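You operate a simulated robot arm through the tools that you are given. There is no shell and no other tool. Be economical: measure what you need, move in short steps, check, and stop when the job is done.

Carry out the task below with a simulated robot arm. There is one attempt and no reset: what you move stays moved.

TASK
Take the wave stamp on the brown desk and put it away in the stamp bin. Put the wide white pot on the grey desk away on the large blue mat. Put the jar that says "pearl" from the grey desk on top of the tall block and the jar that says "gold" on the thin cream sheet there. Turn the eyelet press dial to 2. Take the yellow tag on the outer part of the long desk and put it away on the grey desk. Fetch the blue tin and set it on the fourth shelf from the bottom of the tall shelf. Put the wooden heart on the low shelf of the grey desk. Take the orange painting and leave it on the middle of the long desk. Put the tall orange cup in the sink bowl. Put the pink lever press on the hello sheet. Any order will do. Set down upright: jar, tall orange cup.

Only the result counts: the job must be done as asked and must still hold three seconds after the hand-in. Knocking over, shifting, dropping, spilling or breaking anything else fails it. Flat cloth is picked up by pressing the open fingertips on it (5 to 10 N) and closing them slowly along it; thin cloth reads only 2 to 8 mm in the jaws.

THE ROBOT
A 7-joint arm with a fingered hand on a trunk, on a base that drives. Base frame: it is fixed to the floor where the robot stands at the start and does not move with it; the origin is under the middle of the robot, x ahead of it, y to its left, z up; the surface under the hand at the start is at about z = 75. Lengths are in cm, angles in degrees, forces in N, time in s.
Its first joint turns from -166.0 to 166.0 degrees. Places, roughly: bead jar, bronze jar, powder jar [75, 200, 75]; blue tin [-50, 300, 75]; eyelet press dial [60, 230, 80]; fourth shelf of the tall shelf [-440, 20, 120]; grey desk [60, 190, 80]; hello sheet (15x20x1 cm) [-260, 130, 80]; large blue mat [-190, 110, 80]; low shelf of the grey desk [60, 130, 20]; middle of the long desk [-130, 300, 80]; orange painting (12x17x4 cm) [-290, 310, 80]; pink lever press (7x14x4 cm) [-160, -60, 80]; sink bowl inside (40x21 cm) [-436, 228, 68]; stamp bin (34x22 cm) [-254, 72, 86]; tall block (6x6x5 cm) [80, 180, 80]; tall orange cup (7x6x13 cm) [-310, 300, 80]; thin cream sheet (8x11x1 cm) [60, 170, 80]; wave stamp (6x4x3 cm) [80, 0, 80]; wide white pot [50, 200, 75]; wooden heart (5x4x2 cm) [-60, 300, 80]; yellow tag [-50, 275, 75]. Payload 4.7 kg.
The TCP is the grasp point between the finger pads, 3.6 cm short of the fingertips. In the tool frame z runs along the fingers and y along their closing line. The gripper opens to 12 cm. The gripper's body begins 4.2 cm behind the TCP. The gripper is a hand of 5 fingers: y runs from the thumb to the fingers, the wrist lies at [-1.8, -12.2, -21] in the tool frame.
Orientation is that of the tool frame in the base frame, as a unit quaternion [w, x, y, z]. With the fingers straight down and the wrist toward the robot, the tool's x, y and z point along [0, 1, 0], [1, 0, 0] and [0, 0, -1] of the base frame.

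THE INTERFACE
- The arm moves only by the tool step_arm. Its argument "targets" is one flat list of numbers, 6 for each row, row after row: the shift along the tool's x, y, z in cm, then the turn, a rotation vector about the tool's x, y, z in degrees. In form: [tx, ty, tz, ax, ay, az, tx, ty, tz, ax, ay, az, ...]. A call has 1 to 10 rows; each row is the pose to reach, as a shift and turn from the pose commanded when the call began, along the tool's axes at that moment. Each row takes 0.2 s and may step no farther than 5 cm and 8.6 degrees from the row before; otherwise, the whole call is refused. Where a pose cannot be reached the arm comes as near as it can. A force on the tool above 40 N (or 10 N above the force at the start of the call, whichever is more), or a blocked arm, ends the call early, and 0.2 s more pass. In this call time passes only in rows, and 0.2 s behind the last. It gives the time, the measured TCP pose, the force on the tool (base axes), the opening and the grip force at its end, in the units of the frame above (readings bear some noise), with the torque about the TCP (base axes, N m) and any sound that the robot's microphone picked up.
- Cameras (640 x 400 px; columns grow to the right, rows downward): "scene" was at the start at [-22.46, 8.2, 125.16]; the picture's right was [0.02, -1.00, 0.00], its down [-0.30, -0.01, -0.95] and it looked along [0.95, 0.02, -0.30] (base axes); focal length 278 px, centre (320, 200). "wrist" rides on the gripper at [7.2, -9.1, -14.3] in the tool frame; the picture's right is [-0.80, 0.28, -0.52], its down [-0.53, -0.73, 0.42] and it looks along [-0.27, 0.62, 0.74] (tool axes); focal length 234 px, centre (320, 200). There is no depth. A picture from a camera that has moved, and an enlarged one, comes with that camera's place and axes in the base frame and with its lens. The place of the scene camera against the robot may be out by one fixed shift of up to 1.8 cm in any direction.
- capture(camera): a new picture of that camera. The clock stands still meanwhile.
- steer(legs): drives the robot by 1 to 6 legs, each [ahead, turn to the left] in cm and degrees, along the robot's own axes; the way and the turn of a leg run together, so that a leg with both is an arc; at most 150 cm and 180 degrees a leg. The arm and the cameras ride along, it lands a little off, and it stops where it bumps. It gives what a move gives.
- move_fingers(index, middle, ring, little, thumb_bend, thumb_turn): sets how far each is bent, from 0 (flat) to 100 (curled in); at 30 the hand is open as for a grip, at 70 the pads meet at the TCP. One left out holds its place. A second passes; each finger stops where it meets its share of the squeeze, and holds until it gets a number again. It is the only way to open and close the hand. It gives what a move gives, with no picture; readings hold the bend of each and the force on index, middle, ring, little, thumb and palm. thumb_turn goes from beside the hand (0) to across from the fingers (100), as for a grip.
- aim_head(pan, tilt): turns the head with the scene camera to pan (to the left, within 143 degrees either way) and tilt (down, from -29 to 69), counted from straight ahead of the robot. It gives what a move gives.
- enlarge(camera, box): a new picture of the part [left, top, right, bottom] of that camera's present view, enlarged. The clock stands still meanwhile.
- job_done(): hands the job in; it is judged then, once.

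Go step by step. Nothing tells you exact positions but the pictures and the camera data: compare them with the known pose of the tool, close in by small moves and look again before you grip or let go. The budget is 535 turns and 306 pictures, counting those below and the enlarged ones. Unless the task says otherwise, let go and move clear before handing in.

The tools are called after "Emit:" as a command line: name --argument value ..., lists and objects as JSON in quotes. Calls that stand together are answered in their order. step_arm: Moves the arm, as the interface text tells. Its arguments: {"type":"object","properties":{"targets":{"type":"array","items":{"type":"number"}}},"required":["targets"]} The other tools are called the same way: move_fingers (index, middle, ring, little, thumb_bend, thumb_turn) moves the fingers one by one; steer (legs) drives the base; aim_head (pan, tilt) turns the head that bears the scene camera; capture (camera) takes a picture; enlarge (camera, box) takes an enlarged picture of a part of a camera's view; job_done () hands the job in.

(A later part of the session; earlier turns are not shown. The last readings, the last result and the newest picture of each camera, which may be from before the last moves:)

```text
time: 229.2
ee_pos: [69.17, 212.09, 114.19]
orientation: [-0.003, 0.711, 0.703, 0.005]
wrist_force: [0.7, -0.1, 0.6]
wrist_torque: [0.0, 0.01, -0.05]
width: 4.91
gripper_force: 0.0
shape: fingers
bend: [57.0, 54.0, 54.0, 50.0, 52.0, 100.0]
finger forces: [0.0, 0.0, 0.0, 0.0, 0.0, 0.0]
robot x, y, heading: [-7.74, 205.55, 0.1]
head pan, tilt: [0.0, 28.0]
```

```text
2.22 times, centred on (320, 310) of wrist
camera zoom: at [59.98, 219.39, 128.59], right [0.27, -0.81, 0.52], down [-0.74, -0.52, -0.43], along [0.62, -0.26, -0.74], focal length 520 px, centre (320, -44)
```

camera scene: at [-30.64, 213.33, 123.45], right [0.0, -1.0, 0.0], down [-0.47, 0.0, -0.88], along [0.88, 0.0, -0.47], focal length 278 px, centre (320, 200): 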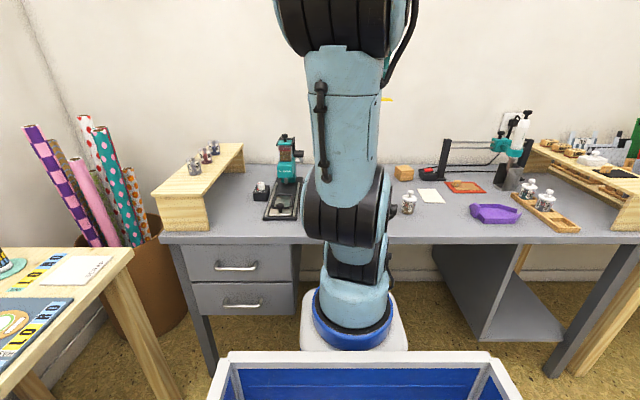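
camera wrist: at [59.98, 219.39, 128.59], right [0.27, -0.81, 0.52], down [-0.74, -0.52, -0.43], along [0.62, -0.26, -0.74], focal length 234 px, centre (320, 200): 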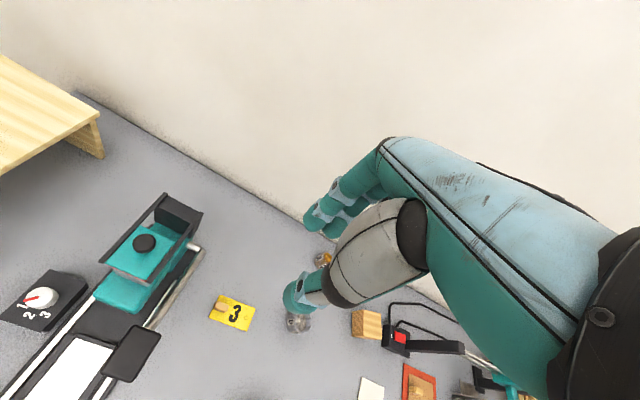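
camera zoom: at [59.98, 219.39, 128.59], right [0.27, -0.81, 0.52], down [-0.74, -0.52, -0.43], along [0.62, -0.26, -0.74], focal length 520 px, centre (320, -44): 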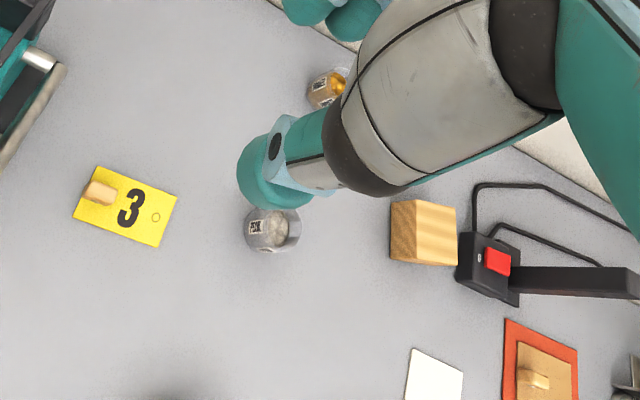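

The dial's red pointer is at 1; 2 lies 45° counter-clockwise (seen from above). Knob centre ≈ [59.5, 235]. I move above it.

Emit:
step_arm --targets '[4.6, -2, 0, 0, 0, -1, 9.2, -4, 0, 0, 0, -2, 13.8, -6, 0, 0, 0, -3, 18.4, -8, 0, 0, 0, -4, 22.9, -9.9, 0, 0, 0, -5, 22.9, -9.9, 5, 0, 0, -5, 22.9, -9.9, 10, 0, 0, -5, 22.9, -9.9, 15, 0, 0, -5]'

Emit:
move_fingers --index 46 --middle 46 --ring 46 --little 46 --thumb_bend 46

Emit:
capture --camera "wrist"

Emit:
capture --camera "scene"

```text
refused: row 1 steps farther than a row can; nothing moved
```

```text
time: 230.2
ee_pos: [69.05, 212.07, 114.18]
orientation: [-0.002, 0.711, 0.703, 0.007]
wrist_force: [-0.3, -0.3, 0.1]
wrist_torque: [0.01, 0.0, -0.01]
width: 7.45
gripper_force: 0.0
shape: fingers
bend: [46.0, 46.0, 46.0, 46.0, 46.0, 100.0]
finger forces: [0.1, 0.0, 0.1, 0.0, 0.0, 0.0]
robot x, y, heading: [-7.82, 205.3, 0.1]
head pan, tilt: [0.0, 28.0]
```

```text
212 pictures are left
camera wrist: at [59.95, 219.39, 128.59], right [0.27, -0.81, 0.52], down [-0.74, -0.52, -0.44], along [0.62, -0.26, -0.74], focal length 234 px, centre (320, 200)
```

wrist: 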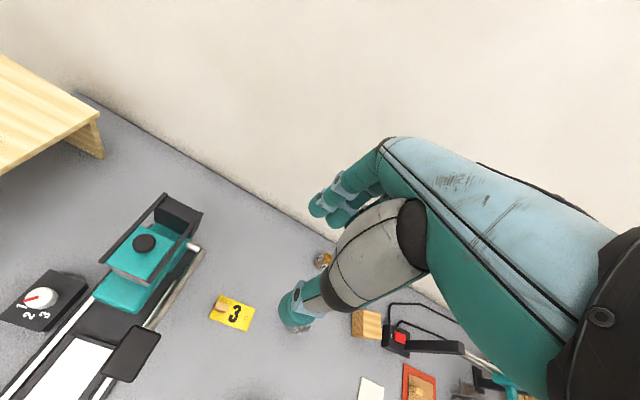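

```text
211 pictures are left
camera scene: at [-30.64, 213.34, 123.45], right [0.0, -1.0, 0.0], down [-0.47, 0.0, -0.88], along [0.88, 0.0, -0.47], focal length 278 px, centre (320, 200)
```

scene: 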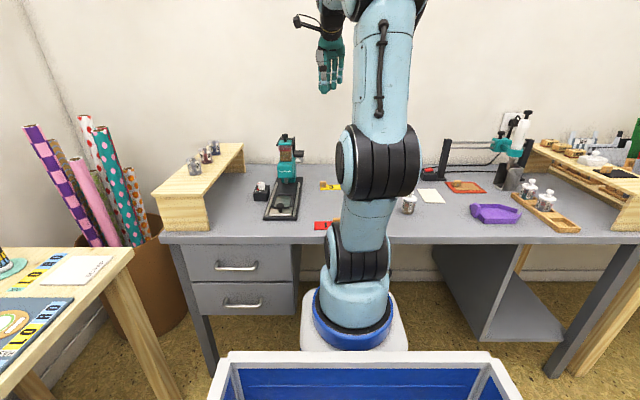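

The step was a hair too long; I repeat with smaller rows.

Emit:
step_arm --targets '[3.9, -1.7, 0, 0, 0, -1, 7.8, -3.4, 0, 0, 0, -2, 11.7, -5.1, 0, 0, 0, -3, 15.6, -6.8, 0, 0, 0, -4, 19.5, -8.5, 0, 0, 0, -5, 22.9, -9.9, 0, 0, 0, -5, 22.9, -9.9, 5, 0, 0, -5, 22.9, -9.9, 10, 0, 0, -5, 22.9, -9.9, 14, 0, 0, -5]'

Emit:
capture --camera "wrist"

Emit:
enlarge --camera "scene" --box '[220, 40, 400, 240]'

```text
time: 232.2
ee_pos: [59.19, 235.54, 100.41]
orientation: [-0.002, 0.679, 0.734, 0.007]
wrist_force: [-0.4, 0.1, -0.4]
wrist_torque: [0.02, 0.0, -0.01]
width: 7.44
gripper_force: 0.0
shape: fingers
bend: [46.0, 46.0, 46.0, 46.0, 46.0, 100.0]
finger forces: [0.0, 0.0, 0.0, 0.0, 0.1, 0.1]
robot x, y, heading: [-8.21, 205.2, -0.2]
head pan, tilt: [0.0, 28.0]
```

```text
210 pictures are left
camera wrist: at [49.32, 242.04, 114.76], right [0.34, -0.79, 0.52], down [-0.69, -0.58, -0.44], along [0.64, -0.21, -0.74], focal length 234 px, centre (320, 200)
```

wrist: 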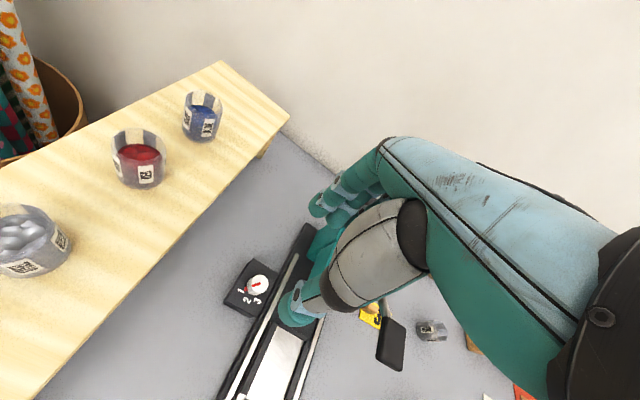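

```text
2.00 times, centred on (310, 140) of scene
camera zoom: at [-30.66, 213.33, 123.44], right [0.0, -1.0, 0.0], down [-0.47, 0.0, -0.88], along [0.88, 0.0, -0.47], focal length 556 px, centre (340, 320)
```

zoom: 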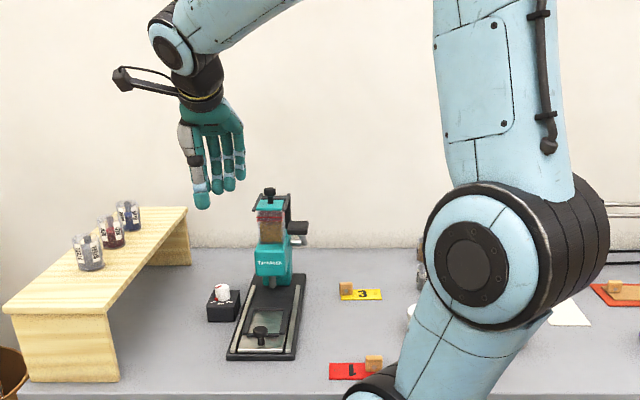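

Aligned within 1 cm. I correct and lower to just above the knob.

Emit:
step_arm --targets '[-0.8, 0.1, 4, 0, 0, 0, -0.8, 0.1, 8, 0, 0, 0, -0.8, 0.1, 12, 0, 0, 0, -0.8, 0.1, 15, 0, 0, 0]'

Emit:
capture --camera "wrist"

```text
time: 233.2
ee_pos: [59.34, 234.78, 85.14]
orientation: [-0.002, 0.679, 0.734, 0.007]
wrist_force: [-0.7, 0.5, -0.1]
wrist_torque: [0.0, 0.03, 0.02]
width: 7.47
gripper_force: 0.3
shape: fingers
bend: [46.0, 46.0, 46.0, 46.0, 46.0, 100.0]
finger forces: [0.1, 0.1, 0.0, 0.7, 0.0, 0.0]
robot x, y, heading: [-7.97, 205.28, 0.1]
head pan, tilt: [0.0, 28.0]
```

```text
208 pictures are left
camera wrist: at [49.69, 241.34, 99.63], right [0.34, -0.79, 0.52], down [-0.69, -0.58, -0.44], along [0.64, -0.21, -0.74], focal length 234 px, centre (320, 200)
```

wrist: 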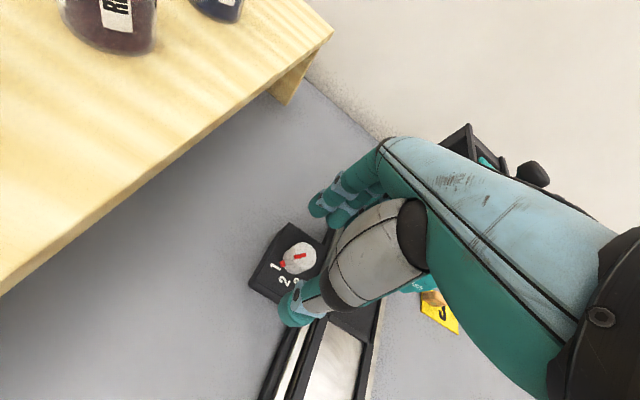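

The little finger brushes something (the press). I rise a bit and pre-turn the hand away from the press.

Emit:
step_arm --targets '[0, 0, -4, 0, 0, 0, 0, 0, -4, 0, 0, -7, 0, 0, -4, 0, 0, -14, 0, 0, -4, 0, 0, -18]'

Emit:
capture --camera "wrist"

Emit:
enlarge --camera "scene" --box '[220, 80, 340, 230]'

```text
time: 234.2
ee_pos: [59.6, 234.81, 89.33]
orientation: [-0.001, 0.555, 0.832, 0.006]
wrist_force: [-0.2, 0.2, -0.8]
wrist_torque: [0.0, 0.0, -0.02]
width: 7.46
gripper_force: 0.0
shape: fingers
bend: [46.0, 46.0, 46.0, 46.0, 46.0, 100.0]
finger forces: [0.1, 0.0, 0.0, 0.0, 0.0, 0.0]
robot x, y, heading: [-8.03, 205.75, 0.1]
head pan, tilt: [0.0, 28.0]
```

```text
207 pictures are left
camera wrist: at [48.31, 237.86, 103.65], right [0.56, -0.64, 0.52], down [-0.47, -0.77, -0.44], along [0.68, 0.0, -0.73], focal length 234 px, centre (320, 200)
```

wrist: 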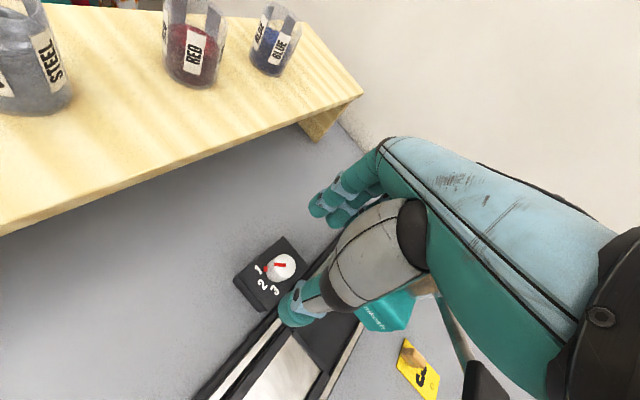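

```text
2.67 times, centred on (280, 155) of scene
camera zoom: at [-30.64, 213.35, 123.45], right [0.0, -1.0, 0.0], down [-0.47, 0.0, -0.88], along [0.88, 0.0, -0.47], focal length 741 px, centre (427, 320)
```

zoom: 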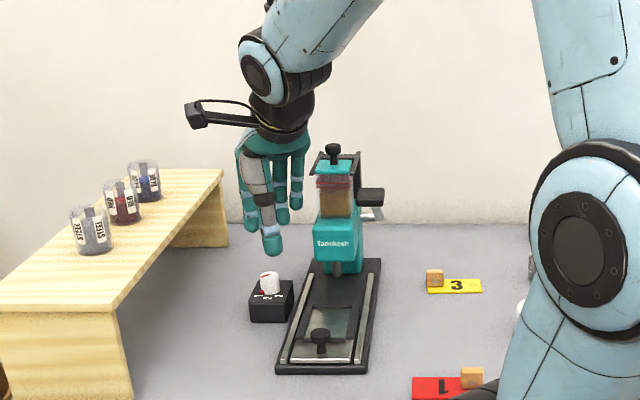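

Now fingers clear the press and the knob is centred. I lower around it.

Emit:
step_arm --targets '[0, 0.2, 3, 0, 0, 0, 0, 0.2, 6, 0, 0, 0, 0, 0.2, 7, 0, 0, 0]'

Emit:
capture --camera "wrist"

Emit:
enlarge --camera "scene" --box '[220, 80, 340, 230]'

```text
time: 235.0
ee_pos: [59.7, 234.97, 82.36]
orientation: [0.0, 0.556, 0.831, 0.007]
wrist_force: [-0.4, 0.3, 0.1]
wrist_torque: [0.0, 0.02, 0.03]
width: 7.46
gripper_force: 0.1
shape: fingers
bend: [46.0, 46.0, 46.0, 46.0, 46.0, 100.0]
finger forces: [0.1, 0.0, 0.0, 0.0, 0.1, 0.0]
robot x, y, heading: [-8.16, 205.13, 0.2]
head pan, tilt: [0.0, 28.0]
```

```text
205 pictures are left
camera wrist: at [48.37, 238.13, 96.61], right [0.56, -0.64, 0.52], down [-0.47, -0.77, -0.44], along [0.68, 0.0, -0.73], focal length 234 px, centre (320, 200)
```

wrist: 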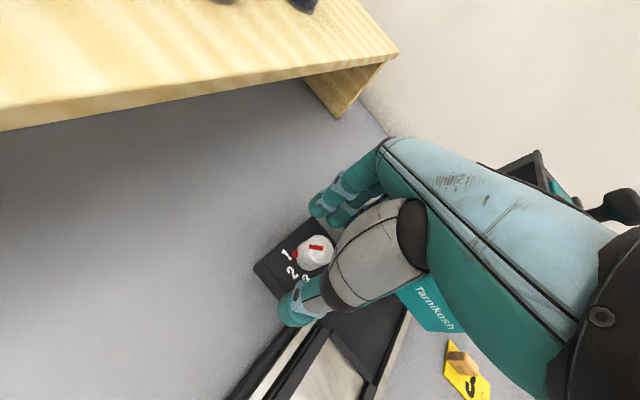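

```text
2.67 times, centred on (280, 155) of scene
camera zoom: at [-30.64, 213.34, 123.45], right [0.0, -1.0, 0.0], down [-0.47, 0.0, -0.88], along [0.88, 0.0, -0.47], focal length 741 px, centre (427, 320)
```

zoom: 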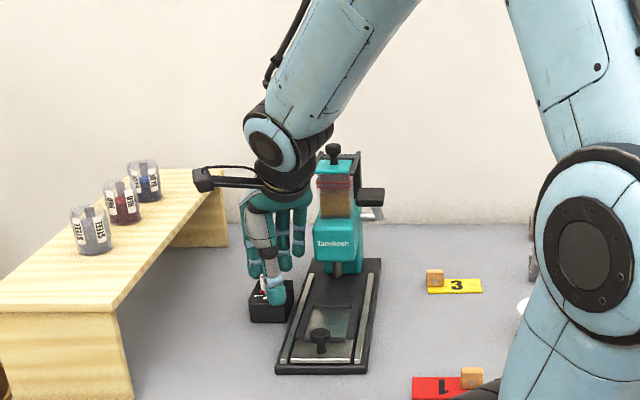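

The knob sits between the fingertips. I close gently.

Emit:
move_fingers --index 66 --middle 66 --ring 58 --little 46 --thumb_bend 64

Emit:
capture --camera "wrist"

```text
time: 236.0
ee_pos: [59.67, 234.99, 82.29]
orientation: [-0.001, 0.557, 0.831, 0.007]
wrist_force: [0.9, 0.1, 0.3]
wrist_torque: [0.0, -0.05, 0.01]
width: 2.38
gripper_force: 2.4
shape: fingers
bend: [64.0, 65.0, 57.0, 46.0, 63.0, 100.0]
finger forces: [1.8, 1.5, 0.1, 0.1, 1.5, 0.0]
robot x, y, heading: [-8.11, 205.23, -0.2]
head pan, tilt: [0.0, 28.0]
```

```text
203 pictures are left
camera wrist: at [48.37, 238.14, 96.63], right [0.56, -0.64, 0.52], down [-0.47, -0.77, -0.44], along [0.68, 0.0, -0.73], focal length 234 px, centre (320, 200)
```

wrist: 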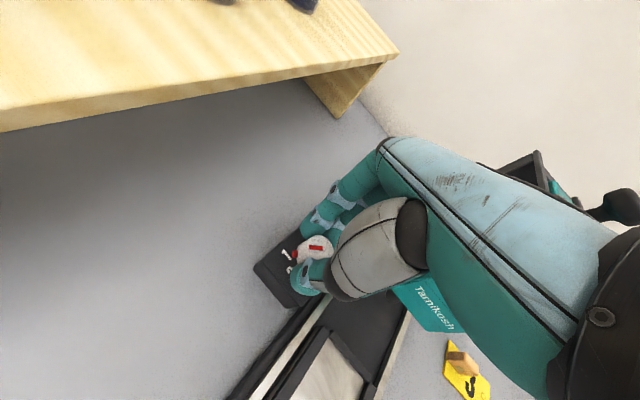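

Gripped lightly. I add some squeeze and twist 24° counter-clockwise first.

Emit:
move_fingers --index 72 --middle 72 --ring 62 --thumb_bend 70

Emit:
step_arm --targets '[0, 0, 0, 0, 0, -6, 0, 0, 0, 0, 0, -12, 0, 0, 0, 0, 0, -18, 0, 0, 0, 0, 0, -24]'

Emit:
capture --camera "wrist"

```text
time: 237.0
ee_pos: [59.73, 234.97, 82.35]
orientation: [-0.002, 0.556, 0.831, 0.007]
wrist_force: [6.8, 2.8, -3.8]
wrist_torque: [0.03, -0.15, 0.01]
width: 2.12
gripper_force: 10.8
shape: fingers
bend: [63.0, 66.0, 62.0, 46.0, 64.0, 100.0]
finger forces: [6.7, 7.8, 0.0, 0.0, 7.0, 0.0]
robot x, y, heading: [-7.8, 205.36, -0.3]
head pan, tilt: [0.0, 28.0]
```

```text
time: 238.0
ee_pos: [59.79, 234.91, 82.45]
orientation: [0.0, 0.371, 0.929, 0.007]
wrist_force: [2.1, 2.5, -6.3]
wrist_torque: [0.01, 0.0, 0.02]
width: 2.12
gripper_force: 9.8
shape: fingers
bend: [64.0, 66.0, 62.0, 46.0, 64.0, 100.0]
finger forces: [5.6, 6.1, 0.0, 0.0, 8.2, 0.0]
robot x, y, heading: [-8.39, 205.45, 0.3]
head pan, tilt: [0.0, 28.0]
```

```text
202 pictures are left
camera wrist: at [48.09, 233.3, 96.6], right [0.77, -0.36, 0.52], down [-0.12, -0.89, -0.44], along [0.62, 0.28, -0.73], focal length 234 px, centre (320, 200)
```

wrist: 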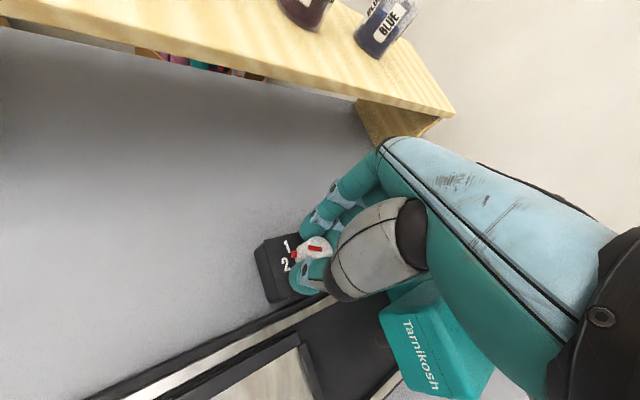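

The knob follows. Another 21°.

Emit:
step_arm --targets '[0, 0, 0, 0, 0, -7, 0, 0, 0, 0, 0, -14, 0, 0, 0, 0, 0, -21]'

Emit:
enlarge --camera "wrist" --box '[230, 190, 390, 310]'

```text
time: 238.8
ee_pos: [59.77, 235.14, 82.37]
orientation: [0.002, 0.195, 0.981, 0.007]
wrist_force: [-3.7, 2.3, -4.4]
wrist_torque: [-0.04, 0.16, 0.01]
width: 2.09
gripper_force: 10.4
shape: fingers
bend: [64.0, 67.0, 62.0, 46.0, 64.0, 100.0]
finger forces: [6.1, 5.0, 0.1, 0.0, 9.6, 0.1]
robot x, y, heading: [-8.16, 205.28, 0.1]
head pan, tilt: [0.0, 28.0]
```

```text
3.33 times, centred on (310, 250) of wrist
camera zoom: at [49.47, 229.29, 96.55], right [0.85, -0.06, 0.53], down [0.21, -0.87, -0.44], along [0.49, 0.48, -0.73], focal length 781 px, centre (353, 33)
```

zoom: 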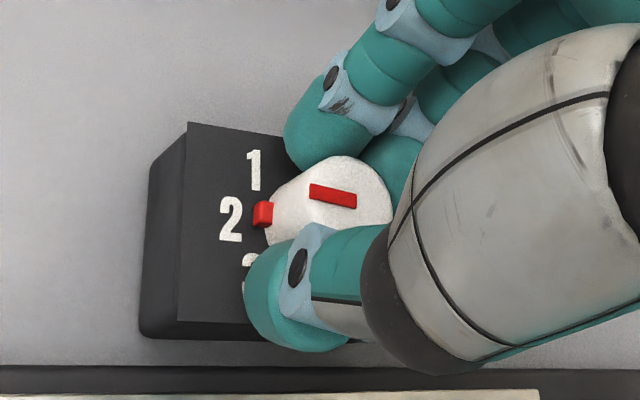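

The pointer stands at 2. I release and rise.

Emit:
move_fingers --index 46 --middle 46 --ring 46 --thumb_bend 46

Emit:
step_arm --targets '[0, 0, -3, 0, 0, 0, 0, 0, -8, 0, 0, 0, 0, 0, -13, 0, 0, 0, 0, 0, -18, 0, 0, 0, 0, 0, -23, 0, 0, 0, 0, 0, -28, 0, 0, 0, 0, 0, -32, 0, 0, 0]'

Emit:
capture --camera "wrist"

```text
time: 239.8
ee_pos: [59.81, 234.86, 82.46]
orientation: [0.001, 0.195, 0.981, 0.007]
wrist_force: [-0.8, -0.1, -0.6]
wrist_torque: [0.0, -0.02, 0.0]
width: 7.45
gripper_force: 0.0
shape: fingers
bend: [46.0, 46.0, 46.0, 46.0, 46.0, 100.0]
finger forces: [0.0, 0.0, 0.0, 0.0, 0.0, 0.0]
robot x, y, heading: [-7.88, 205.42, -0.3]
head pan, tilt: [0.0, 28.0]
```

```text
time: 241.4
ee_pos: [59.42, 234.64, 114.26]
orientation: [0.002, 0.196, 0.981, 0.006]
wrist_force: [0.4, 0.4, -0.9]
wrist_torque: [0.01, 0.04, 0.02]
width: 7.42
gripper_force: 0.0
shape: fingers
bend: [46.0, 46.0, 46.0, 46.0, 46.0, 100.0]
finger forces: [0.1, 0.1, 0.1, 0.0, 0.0, 0.0]
robot x, y, heading: [-7.76, 205.59, 0.1]
head pan, tilt: [0.0, 28.0]
```

```text
200 pictures are left
camera wrist: at [49.1, 228.86, 128.49], right [0.85, -0.06, 0.53], down [0.21, -0.88, -0.43], along [0.49, 0.48, -0.73], focal length 234 px, centre (320, 200)
```

wrist: 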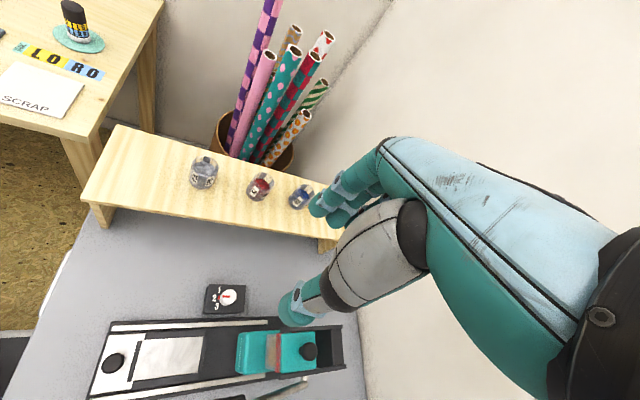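

Emit:
enlarge --camera "wrist" --box '[190, 270, 270, 330]'

```text
6.67 times, centred on (230, 300) of wrist
camera zoom: at [49.1, 228.86, 128.49], right [0.85, -0.06, 0.53], down [0.21, -0.88, -0.43], along [0.49, 0.48, -0.73], focal length 1561 px, centre (920, -467)
```

zoom: 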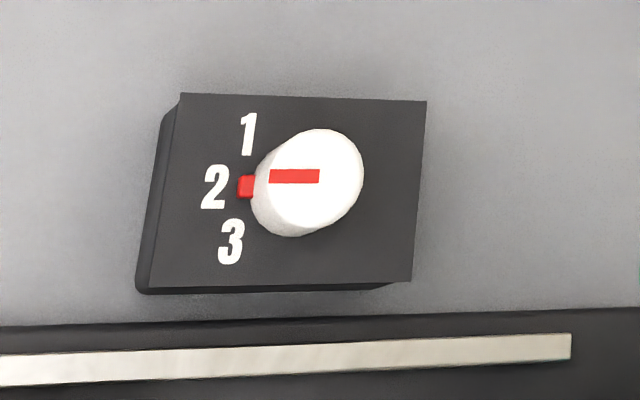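

The dial reads 2. Next the jars: I swing the hand back over the desk's middle to read labels.

Emit:
step_arm --targets '[-1.9, -3.8, 0, 0, 0, 7.4, -3.8, -7.7, 0, 0, 0, 14.8, -5.7, -11.5, 0, 0, 0, 22.2, -7.7, -15.4, 0, 0, 0, 29.6, -9.6, -19.2, 0, 0, 0, 37, -11.5, -23, 0, 0, 0, 44.4, -13.4, -26.9, 0, 0, 0, 51.8, -15.4, -30.7, 0, 0, 0, 59.2, -17.3, -34.6, 0, 0, 0, 66]'

Emit:
capture --camera "wrist"

```text
time: 243.4
ee_pos: [62.35, 195.75, 113.82]
orientation: [-0.001, 0.699, 0.715, 0.006]
wrist_force: [0.1, 0.9, 0.0]
wrist_torque: [0.02, 0.0, 0.01]
width: 7.45
gripper_force: 0.0
shape: fingers
bend: [46.0, 46.0, 46.0, 46.0, 46.0, 100.0]
finger forces: [0.1, 0.1, 0.0, 0.0, 0.0, 0.0]
robot x, y, heading: [-7.78, 205.46, 0.1]
head pan, tilt: [0.0, 28.0]
```

```text
198 pictures are left
camera wrist: at [52.95, 202.67, 128.21], right [0.29, -0.8, 0.52], down [-0.72, -0.54, -0.44], along [0.63, -0.24, -0.74], focal length 234 px, centre (320, 200)
```

wrist: 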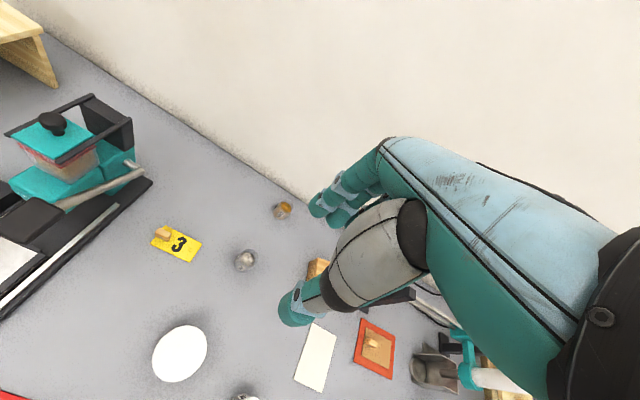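

Emit:
enlarge --camera "wrist" --box '[200, 190, 340, 400]'

Emit:
enlarge --camera "scene" --box '[380, 140, 560, 240]'

```text
1.90 times, centred on (270, 295) of wrist
camera zoom: at [52.95, 202.67, 128.21], right [0.29, -0.8, 0.52], down [-0.72, -0.54, -0.44], along [0.63, -0.24, -0.74], focal length 446 px, centre (415, 19)
```

zoom: 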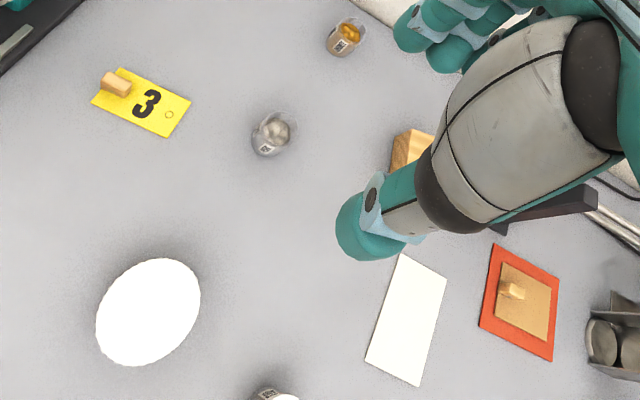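

```text
3.56 times, centred on (470, 190) of scene
camera zoom: at [-30.65, 213.34, 123.44], right [0.0, -1.0, 0.0], down [-0.47, 0.0, -0.88], along [0.88, 0.0, -0.47], focal length 988 px, centre (-213, 236)
```

zoom: 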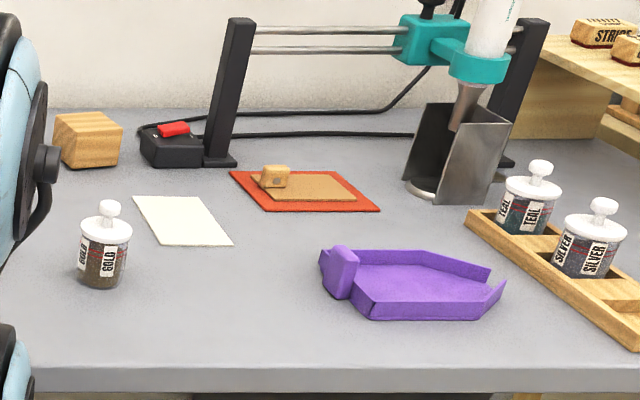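

The stoppered jar near [49, 185] reads GOLD; the open glass at [69.4, 197] is PEARL. I take PEARL first: open a little and go over it.

Emit:
move_fingers --index 40 --middle 40 --ring 40 --little 40 --thumb_bend 40

Emit:
step_arm --targets '[0.6, 3.5, 2, 0, 0, 0, 1.3, 7.1, 4, 0, 0, 0, 1.3, 7.1, 9, 0, 0, 0, 1.3, 7.1, 14, 0, 0, 0, 1.3, 7.1, 19, 0, 0, 0, 1.3, 7.1, 23, 0, 0, 0]'

Emit:
capture --camera "wrist"

```text
time: 244.4
ee_pos: [62.41, 195.7, 113.92]
orientation: [-0.002, 0.699, 0.715, 0.006]
wrist_force: [0.2, 0.0, -0.1]
wrist_torque: [0.0, 0.02, 0.0]
width: 9.24
gripper_force: 0.1
shape: fingers
bend: [40.0, 40.0, 40.0, 40.0, 40.0, 99.0]
finger forces: [0.0, 0.0, 0.1, 0.1, 0.0, 0.0]
robot x, y, heading: [-7.66, 205.49, 0.4]
head pan, tilt: [0.0, 28.0]
```

```text
time: 245.8
ee_pos: [69.43, 197.73, 90.94]
orientation: [-0.003, 0.697, 0.717, 0.007]
wrist_force: [-0.5, 0.0, 1.0]
wrist_torque: [-0.02, -0.01, -0.03]
width: 9.26
gripper_force: 0.0
shape: fingers
bend: [40.0, 40.0, 40.0, 40.0, 40.0, 99.0]
finger forces: [0.0, 0.0, 0.1, 0.1, 0.0, 0.0]
robot x, y, heading: [-7.99, 205.37, 0.3]
head pan, tilt: [0.0, 28.0]
```

```text
195 pictures are left
camera wrist: at [60.07, 204.73, 105.28], right [0.3, -0.8, 0.52], down [-0.72, -0.55, -0.44], along [0.63, -0.24, -0.74], focal length 234 px, centre (320, 200)
```

wrist: 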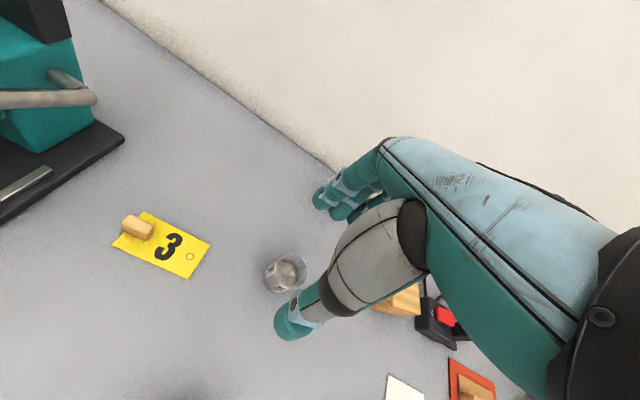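

Emit:
enlarge --camera "wrist" --box '[230, 220, 350, 320]'

```text
4.00 times, centred on (290, 270) of wrist
camera zoom: at [60.07, 204.73, 105.28], right [0.3, -0.8, 0.52], down [-0.72, -0.55, -0.44], along [0.63, -0.24, -0.74], focal length 937 px, centre (440, -80)
```

zoom: 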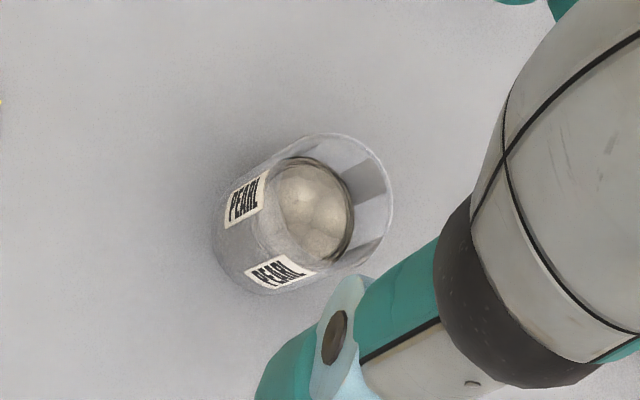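

The jar stands at about [70.4, 196.3], 5 cm tall. I align and lower.

Emit:
step_arm --targets '[-1.4, 1.0, 0, 0, 0, 0, -1.4, 1.0, 4, 0, 0, 0, -1.4, 1.0, 8, 0, 0, 0, -1.4, 1.0, 10.5, 0, 0, 0]'

Emit:
capture --camera "wrist"

```text
time: 246.8
ee_pos: [70.53, 196.32, 80.46]
orientation: [-0.001, 0.699, 0.715, 0.006]
wrist_force: [-0.3, -0.3, 0.8]
wrist_torque: [0.0, 0.02, 0.01]
width: 9.25
gripper_force: 0.0
shape: fingers
bend: [40.0, 40.0, 40.0, 40.0, 40.0, 99.0]
finger forces: [0.0, 0.0, 0.0, 0.0, 0.0, 0.0]
robot x, y, heading: [-7.89, 205.11, -0.2]
head pan, tilt: [0.0, 28.0]
```

```text
193 pictures are left
camera wrist: at [61.18, 203.44, 94.77], right [0.3, -0.8, 0.52], down [-0.72, -0.54, -0.44], along [0.63, -0.24, -0.74], focal length 234 px, centre (320, 200)
```

wrist: 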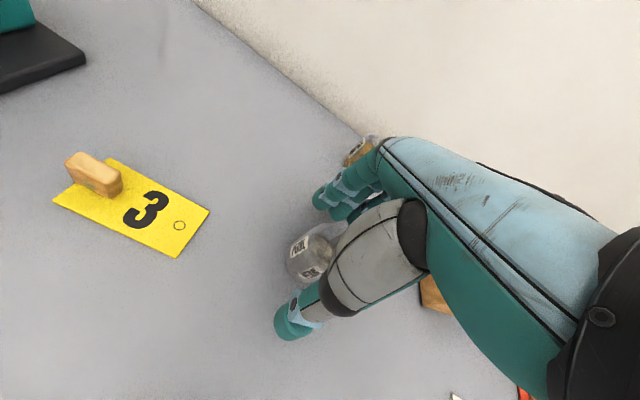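

The jar is between the fingers. I close gently with index, middle, ring and thumb.

Emit:
move_fingers --index 60 --middle 60 --ring 60 --little 50 --thumb_bend 58

Emit:
enlarge --camera "wrist" --box '[220, 150, 420, 350]'

```text
time: 247.8
ee_pos: [70.58, 196.5, 80.22]
orientation: [-0.003, 0.698, 0.716, 0.006]
wrist_force: [0.5, 0.3, 0.0]
wrist_torque: [0.0, 0.01, 0.0]
width: 3.85
gripper_force: 0.8
shape: fingers
bend: [60.0, 59.0, 60.0, 50.0, 57.0, 100.0]
finger forces: [0.2, 0.6, 0.0, 0.0, 0.7, 0.0]
robot x, y, heading: [-7.88, 205.56, -0.1]
head pan, tilt: [0.0, 28.0]
```

```text
2.00 times, centred on (320, 250) of wrist
camera zoom: at [61.17, 203.44, 94.75], right [0.3, -0.8, 0.52], down [-0.72, -0.54, -0.44], along [0.63, -0.24, -0.74], focal length 468 px, centre (320, 100)
```

zoom: 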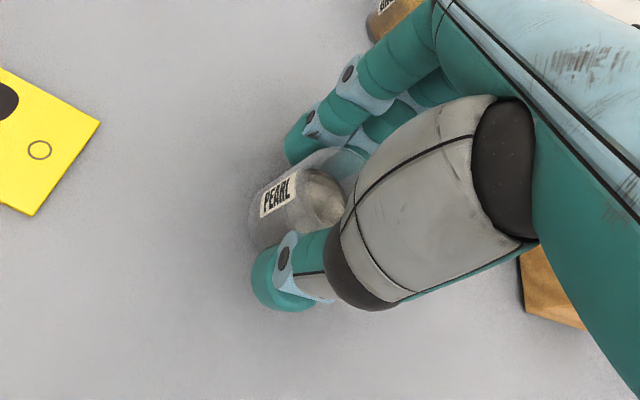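

Light contact. I tighten moderately and lift.

Emit:
move_fingers --index 68 --middle 68 --ring 66 --thumb_bend 64

Emit:
step_arm --targets '[0, 0, -1, 0, 0, 0, 0, 0, -4, 0, 0, 0, 0, 0, -8, 0, 0, 0, 0, 0, -13, 0, 0, 0, 0, 0, -17, 0, 0, 0]'

Emit:
capture --camera "wrist"

```text
time: 248.8
ee_pos: [70.56, 196.55, 80.43]
orientation: [-0.002, 0.698, 0.716, 0.006]
wrist_force: [-0.6, 0.1, 1.0]
wrist_torque: [0.02, 0.01, -0.02]
width: 3.48
gripper_force: 9.9
shape: fingers
bend: [63.0, 64.0, 66.0, 50.0, 57.0, 100.0]
finger forces: [3.9, 5.3, 0.1, 0.0, 8.7, 0.1]
robot x, y, heading: [-7.96, 205.32, -0.1]
head pan, tilt: [0.0, 28.0]
```

```text
time: 250.0
ee_pos: [70.74, 196.23, 97.43]
orientation: [-0.003, 0.698, 0.716, 0.006]
wrist_force: [0.4, -0.8, -1.3]
wrist_torque: [-0.01, 0.04, 0.01]
width: 3.47
gripper_force: 8.7
shape: fingers
bend: [63.0, 64.0, 66.0, 50.0, 57.0, 100.0]
finger forces: [3.7, 5.1, 0.0, 0.0, 8.7, 0.0]
robot x, y, heading: [-7.61, 206.05, -0.1]
head pan, tilt: [0.0, 28.0]
```

```text
191 pictures are left
camera wrist: at [61.4, 203.16, 111.88], right [0.3, -0.8, 0.52], down [-0.72, -0.54, -0.43], along [0.63, -0.24, -0.74], focal length 234 px, centre (320, 200)
```

wrist: 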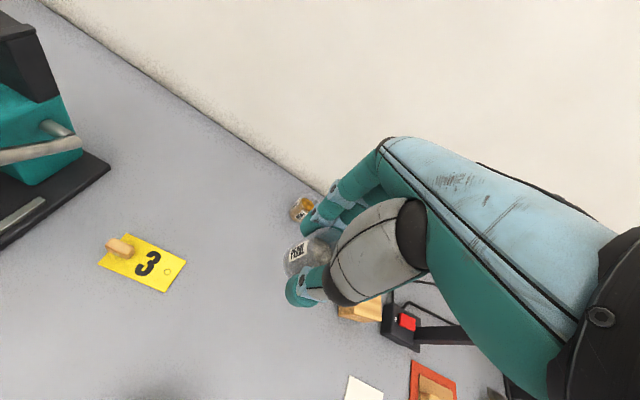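

The pearl jar hangs upright. I move high past the tall block to see it clearly.

Emit:
step_arm --targets '[-4, 0, -3, 0, 0, 0, -8, 0, -6, 0, 0, 0, -12, 0, -9, 0, 0, 0, -16, 0, -12, 0, 0, 0, -20, 0, -13, 0, 0, 0, -24, 0, -13, 0, 0, 0]'

Emit:
capture --camera "wrist"

```text
time: 251.4
ee_pos: [71.23, 172.04, 110.32]
orientation: [-0.002, 0.698, 0.716, 0.007]
wrist_force: [-1.0, 0.0, 0.0]
wrist_torque: [-0.04, 0.02, -0.03]
width: 3.48
gripper_force: 8.7
shape: fingers
bend: [63.0, 64.0, 66.0, 50.0, 57.0, 100.0]
finger forces: [3.8, 5.0, 0.0, 0.1, 8.8, 0.1]
robot x, y, heading: [-7.96, 204.97, 0.1]
head pan, tilt: [0.0, 28.0]
```

```text
190 pictures are left
camera wrist: at [61.74, 179.0, 124.63], right [0.3, -0.8, 0.52], down [-0.72, -0.55, -0.44], along [0.63, -0.24, -0.74], focal length 234 px, centre (320, 200)
```

wrist: 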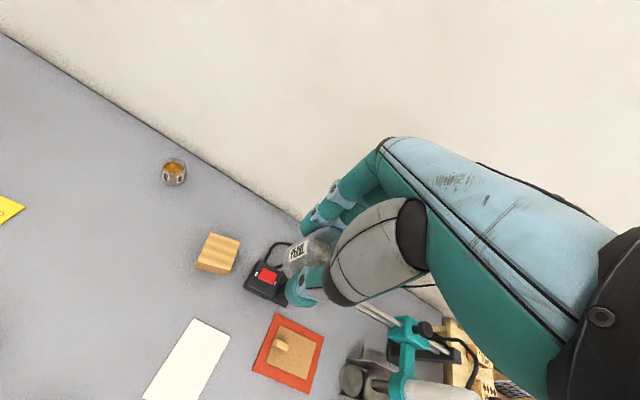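

Emit:
enlarge --camera "wrist" --box '[170, 210, 290, 310]'

```text
4.00 times, centred on (230, 260) of wrist
camera zoom: at [61.74, 179.0, 124.63], right [0.3, -0.8, 0.52], down [-0.72, -0.55, -0.44], along [0.63, -0.24, -0.74], focal length 937 px, centre (680, -40)
```

zoom: 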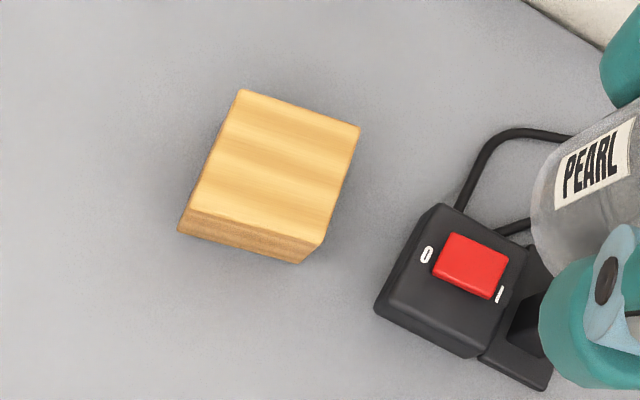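

The block's top is centred at [76.2, 178.2], z ≈ 80. I come over it and lower to a few cm above.

Emit:
step_arm --targets '[3, 2.8, 0, 0, 0, 0, 6.1, 5.4, 0, 0, 0, 0, 6.1, 5.4, 5, 0, 0, 0, 6.1, 5.4, 10, 0, 0, 0, 6.1, 5.4, 15, 0, 0, 0, 6.1, 5.4, 19, 0, 0, 0]'

Emit:
enlarge --camera "wrist" --box '[200, 150, 440, 350]'

Emit:
enlarge --camera "scene" --box '[340, 100, 500, 220]'

```text
time: 252.8
ee_pos: [76.49, 178.73, 91.22]
orientation: [-0.001, 0.698, 0.716, 0.007]
wrist_force: [0.5, 0.3, 1.0]
wrist_torque: [-0.02, -0.03, -0.04]
width: 3.45
gripper_force: 8.8
shape: fingers
bend: [63.0, 64.0, 66.0, 50.0, 57.0, 100.0]
finger forces: [3.7, 5.0, 0.0, 0.0, 8.6, 0.1]
robot x, y, heading: [-7.93, 205.14, -0.2]
head pan, tilt: [0.0, 28.0]
```

```text
2.00 times, centred on (320, 250) of wrist
camera zoom: at [67.03, 185.72, 105.54], right [0.3, -0.8, 0.52], down [-0.72, -0.55, -0.44], along [0.63, -0.24, -0.74], focal length 468 px, centre (320, 100)
```

zoom: 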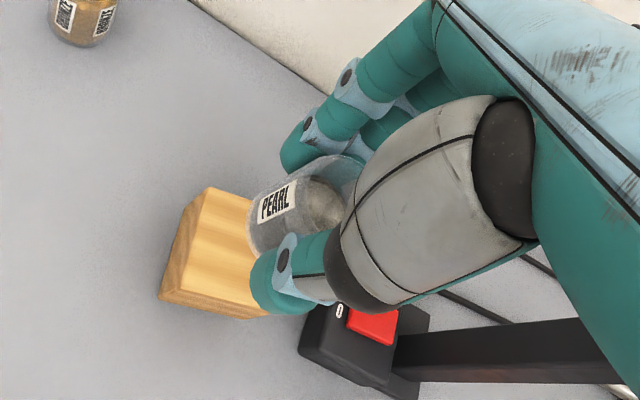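

```text
3.33 times, centred on (420, 160) of scene
camera zoom: at [-30.66, 213.34, 123.44], right [0.0, -1.0, 0.0], down [-0.47, 0.0, -0.88], along [0.88, 0.0, -0.47], focal length 927 px, centre (-13, 333)
```

zoom: 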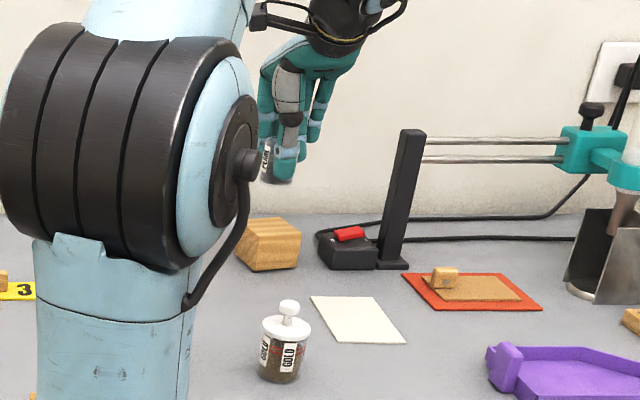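

Alignment looks right. I nudge 0.5 cm and lower onto the block.

Emit:
step_arm --targets '[-0.5, 0, 2, 0, 0, 0, -0.5, 0, 4, 0, 0, 0, -0.5, 0, 5, 0, 0, 0]'

Emit:
enlarge --camera "wrist" --box '[200, 150, 440, 350]'

```text
time: 253.6
ee_pos: [76.41, 178.26, 86.15]
orientation: [-0.003, 0.698, 0.716, 0.006]
wrist_force: [0.0, 0.1, -0.3]
wrist_torque: [0.02, -0.02, -0.01]
width: 3.45
gripper_force: 8.9
shape: fingers
bend: [63.0, 64.0, 66.0, 50.0, 57.0, 100.0]
finger forces: [3.9, 4.9, 0.1, 0.0, 8.5, 0.0]
robot x, y, heading: [-8.39, 205.09, 0.2]
head pan, tilt: [0.0, 28.0]
```

```text
2.00 times, centred on (320, 250) of wrist
camera zoom: at [66.97, 185.21, 100.51], right [0.3, -0.8, 0.52], down [-0.72, -0.55, -0.44], along [0.63, -0.24, -0.74], focal length 468 px, centre (320, 100)
```

zoom: 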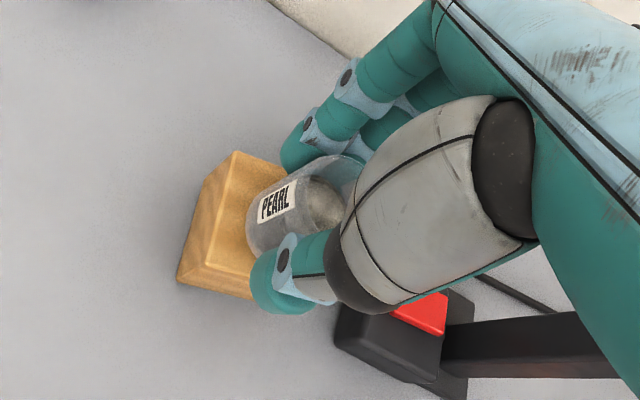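

The jar sits about 0.7 cm too far right/back; I correct and touch down.

Emit:
step_arm --targets '[0.7, 0.5, 0, 0, 0, 0, 0.7, 0.5, 0.5, 0, 0, 0]'

Emit:
enlarge --camera "wrist" --box '[200, 150, 440, 350]'

```text
time: 254.2
ee_pos: [76.89, 178.95, 85.72]
orientation: [-0.003, 0.698, 0.716, 0.007]
wrist_force: [0.7, -0.4, 0.0]
wrist_torque: [-0.01, 0.02, -0.03]
width: 3.44
gripper_force: 8.7
shape: fingers
bend: [63.0, 64.0, 66.0, 50.0, 57.0, 100.0]
finger forces: [3.9, 5.0, 0.0, 0.0, 8.6, 0.0]
robot x, y, heading: [-7.75, 205.73, 0.1]
head pan, tilt: [0.0, 28.0]
```

```text
2.00 times, centred on (320, 250) of wrist
camera zoom: at [67.52, 185.86, 100.02], right [0.3, -0.8, 0.52], down [-0.72, -0.54, -0.44], along [0.63, -0.24, -0.74], focal length 468 px, centre (320, 100)
```

zoom: 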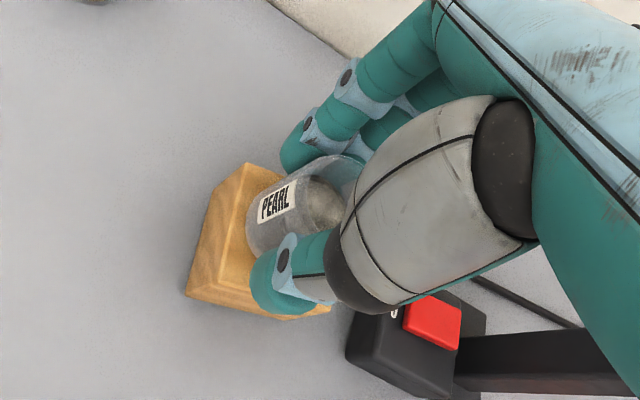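

Emit:
step_arm --targets '[0, 0, 0.3, 0, 0, 0, 0, 0, 0.6, 0, 0, 0]'

```text
time: 254.8
ee_pos: [76.99, 178.84, 85.21]
orientation: [-0.001, 0.698, 0.716, 0.006]
wrist_force: [-0.7, 0.9, 6.9]
wrist_torque: [0.01, 0.1, 0.01]
width: 3.44
gripper_force: 9.1
shape: fingers
bend: [63.0, 64.0, 66.0, 50.0, 58.0, 100.0]
finger forces: [4.0, 5.2, 0.0, 0.1, 9.3, 0.1]
robot x, y, heading: [-7.99, 205.39, -0.1]
head pan, tilt: [0.0, 28.0]
```

Contact. I release evenly.

Emit:
step_arm --targets '[0, 0, -0.2, 0, 0, 0]'

Emit:
move_fingers --index 54 --middle 54 --ring 54 --little 46 --thumb_bend 48

Emit:
enlarge --camera "wrist" --box '[200, 150, 440, 350]'

```text
time: 255.2
ee_pos: [76.94, 178.82, 85.4]
orientation: [-0.003, 0.698, 0.716, 0.006]
wrist_force: [0.7, 0.0, 4.0]
wrist_torque: [0.0, 0.01, 0.0]
width: 3.46
gripper_force: 9.5
shape: fingers
bend: [63.0, 64.0, 66.0, 50.0, 58.0, 100.0]
finger forces: [4.1, 5.6, 0.0, 0.0, 8.7, 0.1]
robot x, y, heading: [-8.09, 205.7, 0.1]
head pan, tilt: [0.0, 28.0]
```

```text
time: 256.2
ee_pos: [77.05, 178.95, 85.38]
orientation: [-0.003, 0.699, 0.715, 0.006]
wrist_force: [0.4, -0.1, 0.1]
wrist_torque: [-0.01, -0.06, 0.02]
width: 5.94
gripper_force: 0.0
shape: fingers
bend: [54.0, 54.0, 54.0, 46.0, 48.0, 100.0]
finger forces: [0.0, 0.0, 0.0, 0.0, 0.1, 0.0]
robot x, y, heading: [-7.93, 205.75, 0.2]
head pan, tilt: [0.0, 28.0]
```

```text
2.00 times, centred on (320, 250) of wrist
camera zoom: at [67.49, 185.88, 99.68], right [0.3, -0.8, 0.52], down [-0.72, -0.54, -0.44], along [0.63, -0.24, -0.74], focal length 468 px, centre (320, 100)
```

zoom: 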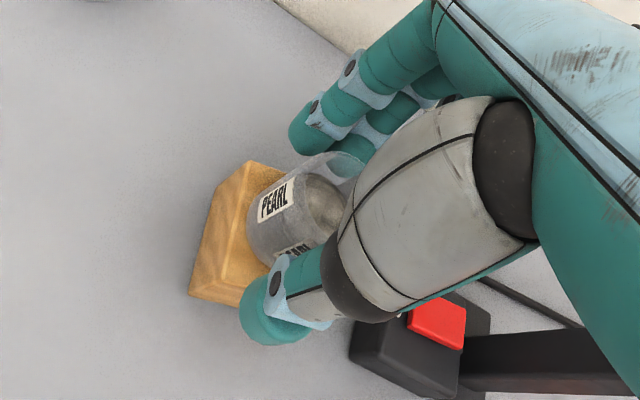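

Standing well. Open a bit more and lift away.

Emit:
move_fingers --index 44 --middle 44 --ring 44 --little 40 --thumb_bend 40

Emit:
step_arm --targets '[0, 0, -3, 0, 0, 0, 0, 0, -8, 0, 0, 0, 0, 0, -13, 0, 0, 0, 0, 0, -18, 0, 0, 0, 0, 0, -23, 0, 0, 0, 0, 0, -28, 0, 0, 0, 0, -4, -28, 0, 0, 0, 0, -8, -28, 0, 0, 0, 0, -12, -28, 0, 0, 0]'

Emit:
capture --camera "wrist"

```text
time: 257.2
ee_pos: [76.93, 178.79, 85.27]
orientation: [-0.002, 0.698, 0.716, 0.006]
wrist_force: [-1.6, 0.6, -0.9]
wrist_torque: [0.03, 0.0, 0.01]
width: 8.63
gripper_force: 0.0
shape: fingers
bend: [44.0, 44.0, 44.0, 40.0, 40.0, 99.0]
finger forces: [0.0, 0.0, 0.0, 0.1, 0.0, 0.1]
robot x, y, heading: [-7.94, 205.34, -0.2]
head pan, tilt: [0.0, 28.0]
```

```text
time: 259.2
ee_pos: [64.93, 178.23, 113.16]
orientation: [-0.004, 0.699, 0.715, 0.006]
wrist_force: [0.3, -0.2, -0.5]
wrist_torque: [0.03, 0.08, 0.01]
width: 8.67
gripper_force: 0.1
shape: fingers
bend: [44.0, 44.0, 44.0, 40.0, 40.0, 99.0]
finger forces: [0.0, 0.0, 0.0, 0.0, 0.1, 0.0]
robot x, y, heading: [-7.72, 205.35, 0.1]
head pan, tilt: [0.0, 28.0]
```

```text
183 pictures are left
camera wrist: at [55.46, 185.19, 127.52], right [0.3, -0.8, 0.52], down [-0.72, -0.54, -0.44], along [0.63, -0.24, -0.74], focal length 234 px, centre (320, 200)
```

wrist: 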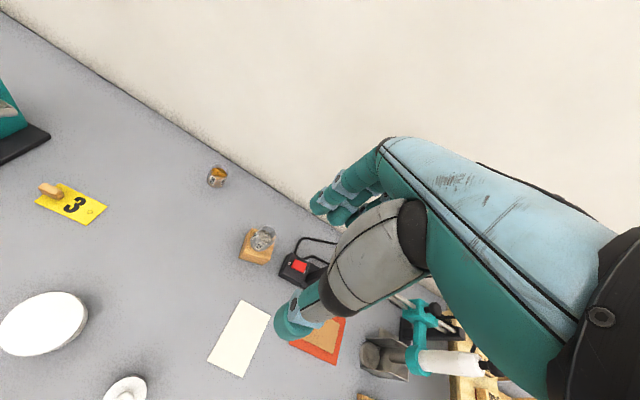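

The pearl jar stands on the tall block. Now the gold jar near [49.4, 185]: I move over it.

Emit:
step_arm --targets '[2, -4.3, 0, 0, 0, 0, 4, -8.6, 0, 0, 0, 0, 6, -12.5, 0, 0, 0, 0, 7.1, -15.3, 2, 0, 0, 0, 7.1, -15.3, 7, 0, 0, 0, 7.1, -15.3, 12, 0, 0, 0, 7.1, -15.3, 16, 0, 0, 0]'

Emit:
capture --camera "wrist"

Emit:
enlarge --camera "scene" --box '[340, 100, 500, 220]'

```text
time: 260.8
ee_pos: [49.23, 185.33, 97.26]
orientation: [-0.002, 0.699, 0.715, 0.005]
wrist_force: [-0.1, -0.5, -0.3]
wrist_torque: [0.02, -0.02, -0.01]
width: 8.68
gripper_force: 0.0
shape: fingers
bend: [44.0, 44.0, 44.0, 40.0, 40.0, 99.0]
finger forces: [0.0, 0.0, 0.0, 0.0, 0.1, 0.0]
robot x, y, heading: [-7.87, 205.25, -0.1]
head pan, tilt: [0.0, 28.0]
```

```text
182 pictures are left
camera wrist: at [39.76, 192.31, 111.65], right [0.3, -0.8, 0.52], down [-0.72, -0.54, -0.44], along [0.63, -0.24, -0.74], focal length 234 px, centre (320, 200)
```

wrist: 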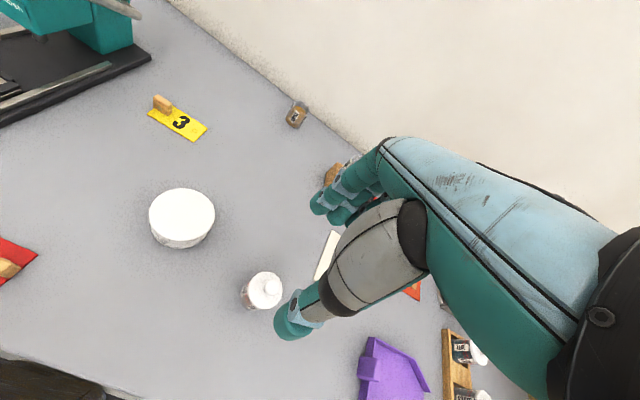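

```text
3.33 times, centred on (420, 160) of scene
camera zoom: at [-30.65, 213.35, 123.44], right [0.0, -1.0, 0.0], down [-0.47, 0.0, -0.88], along [0.88, 0.0, -0.47], focal length 927 px, centre (-13, 333)
```

zoom: 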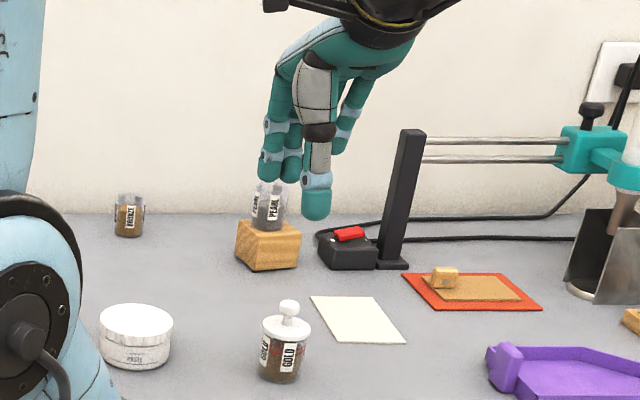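

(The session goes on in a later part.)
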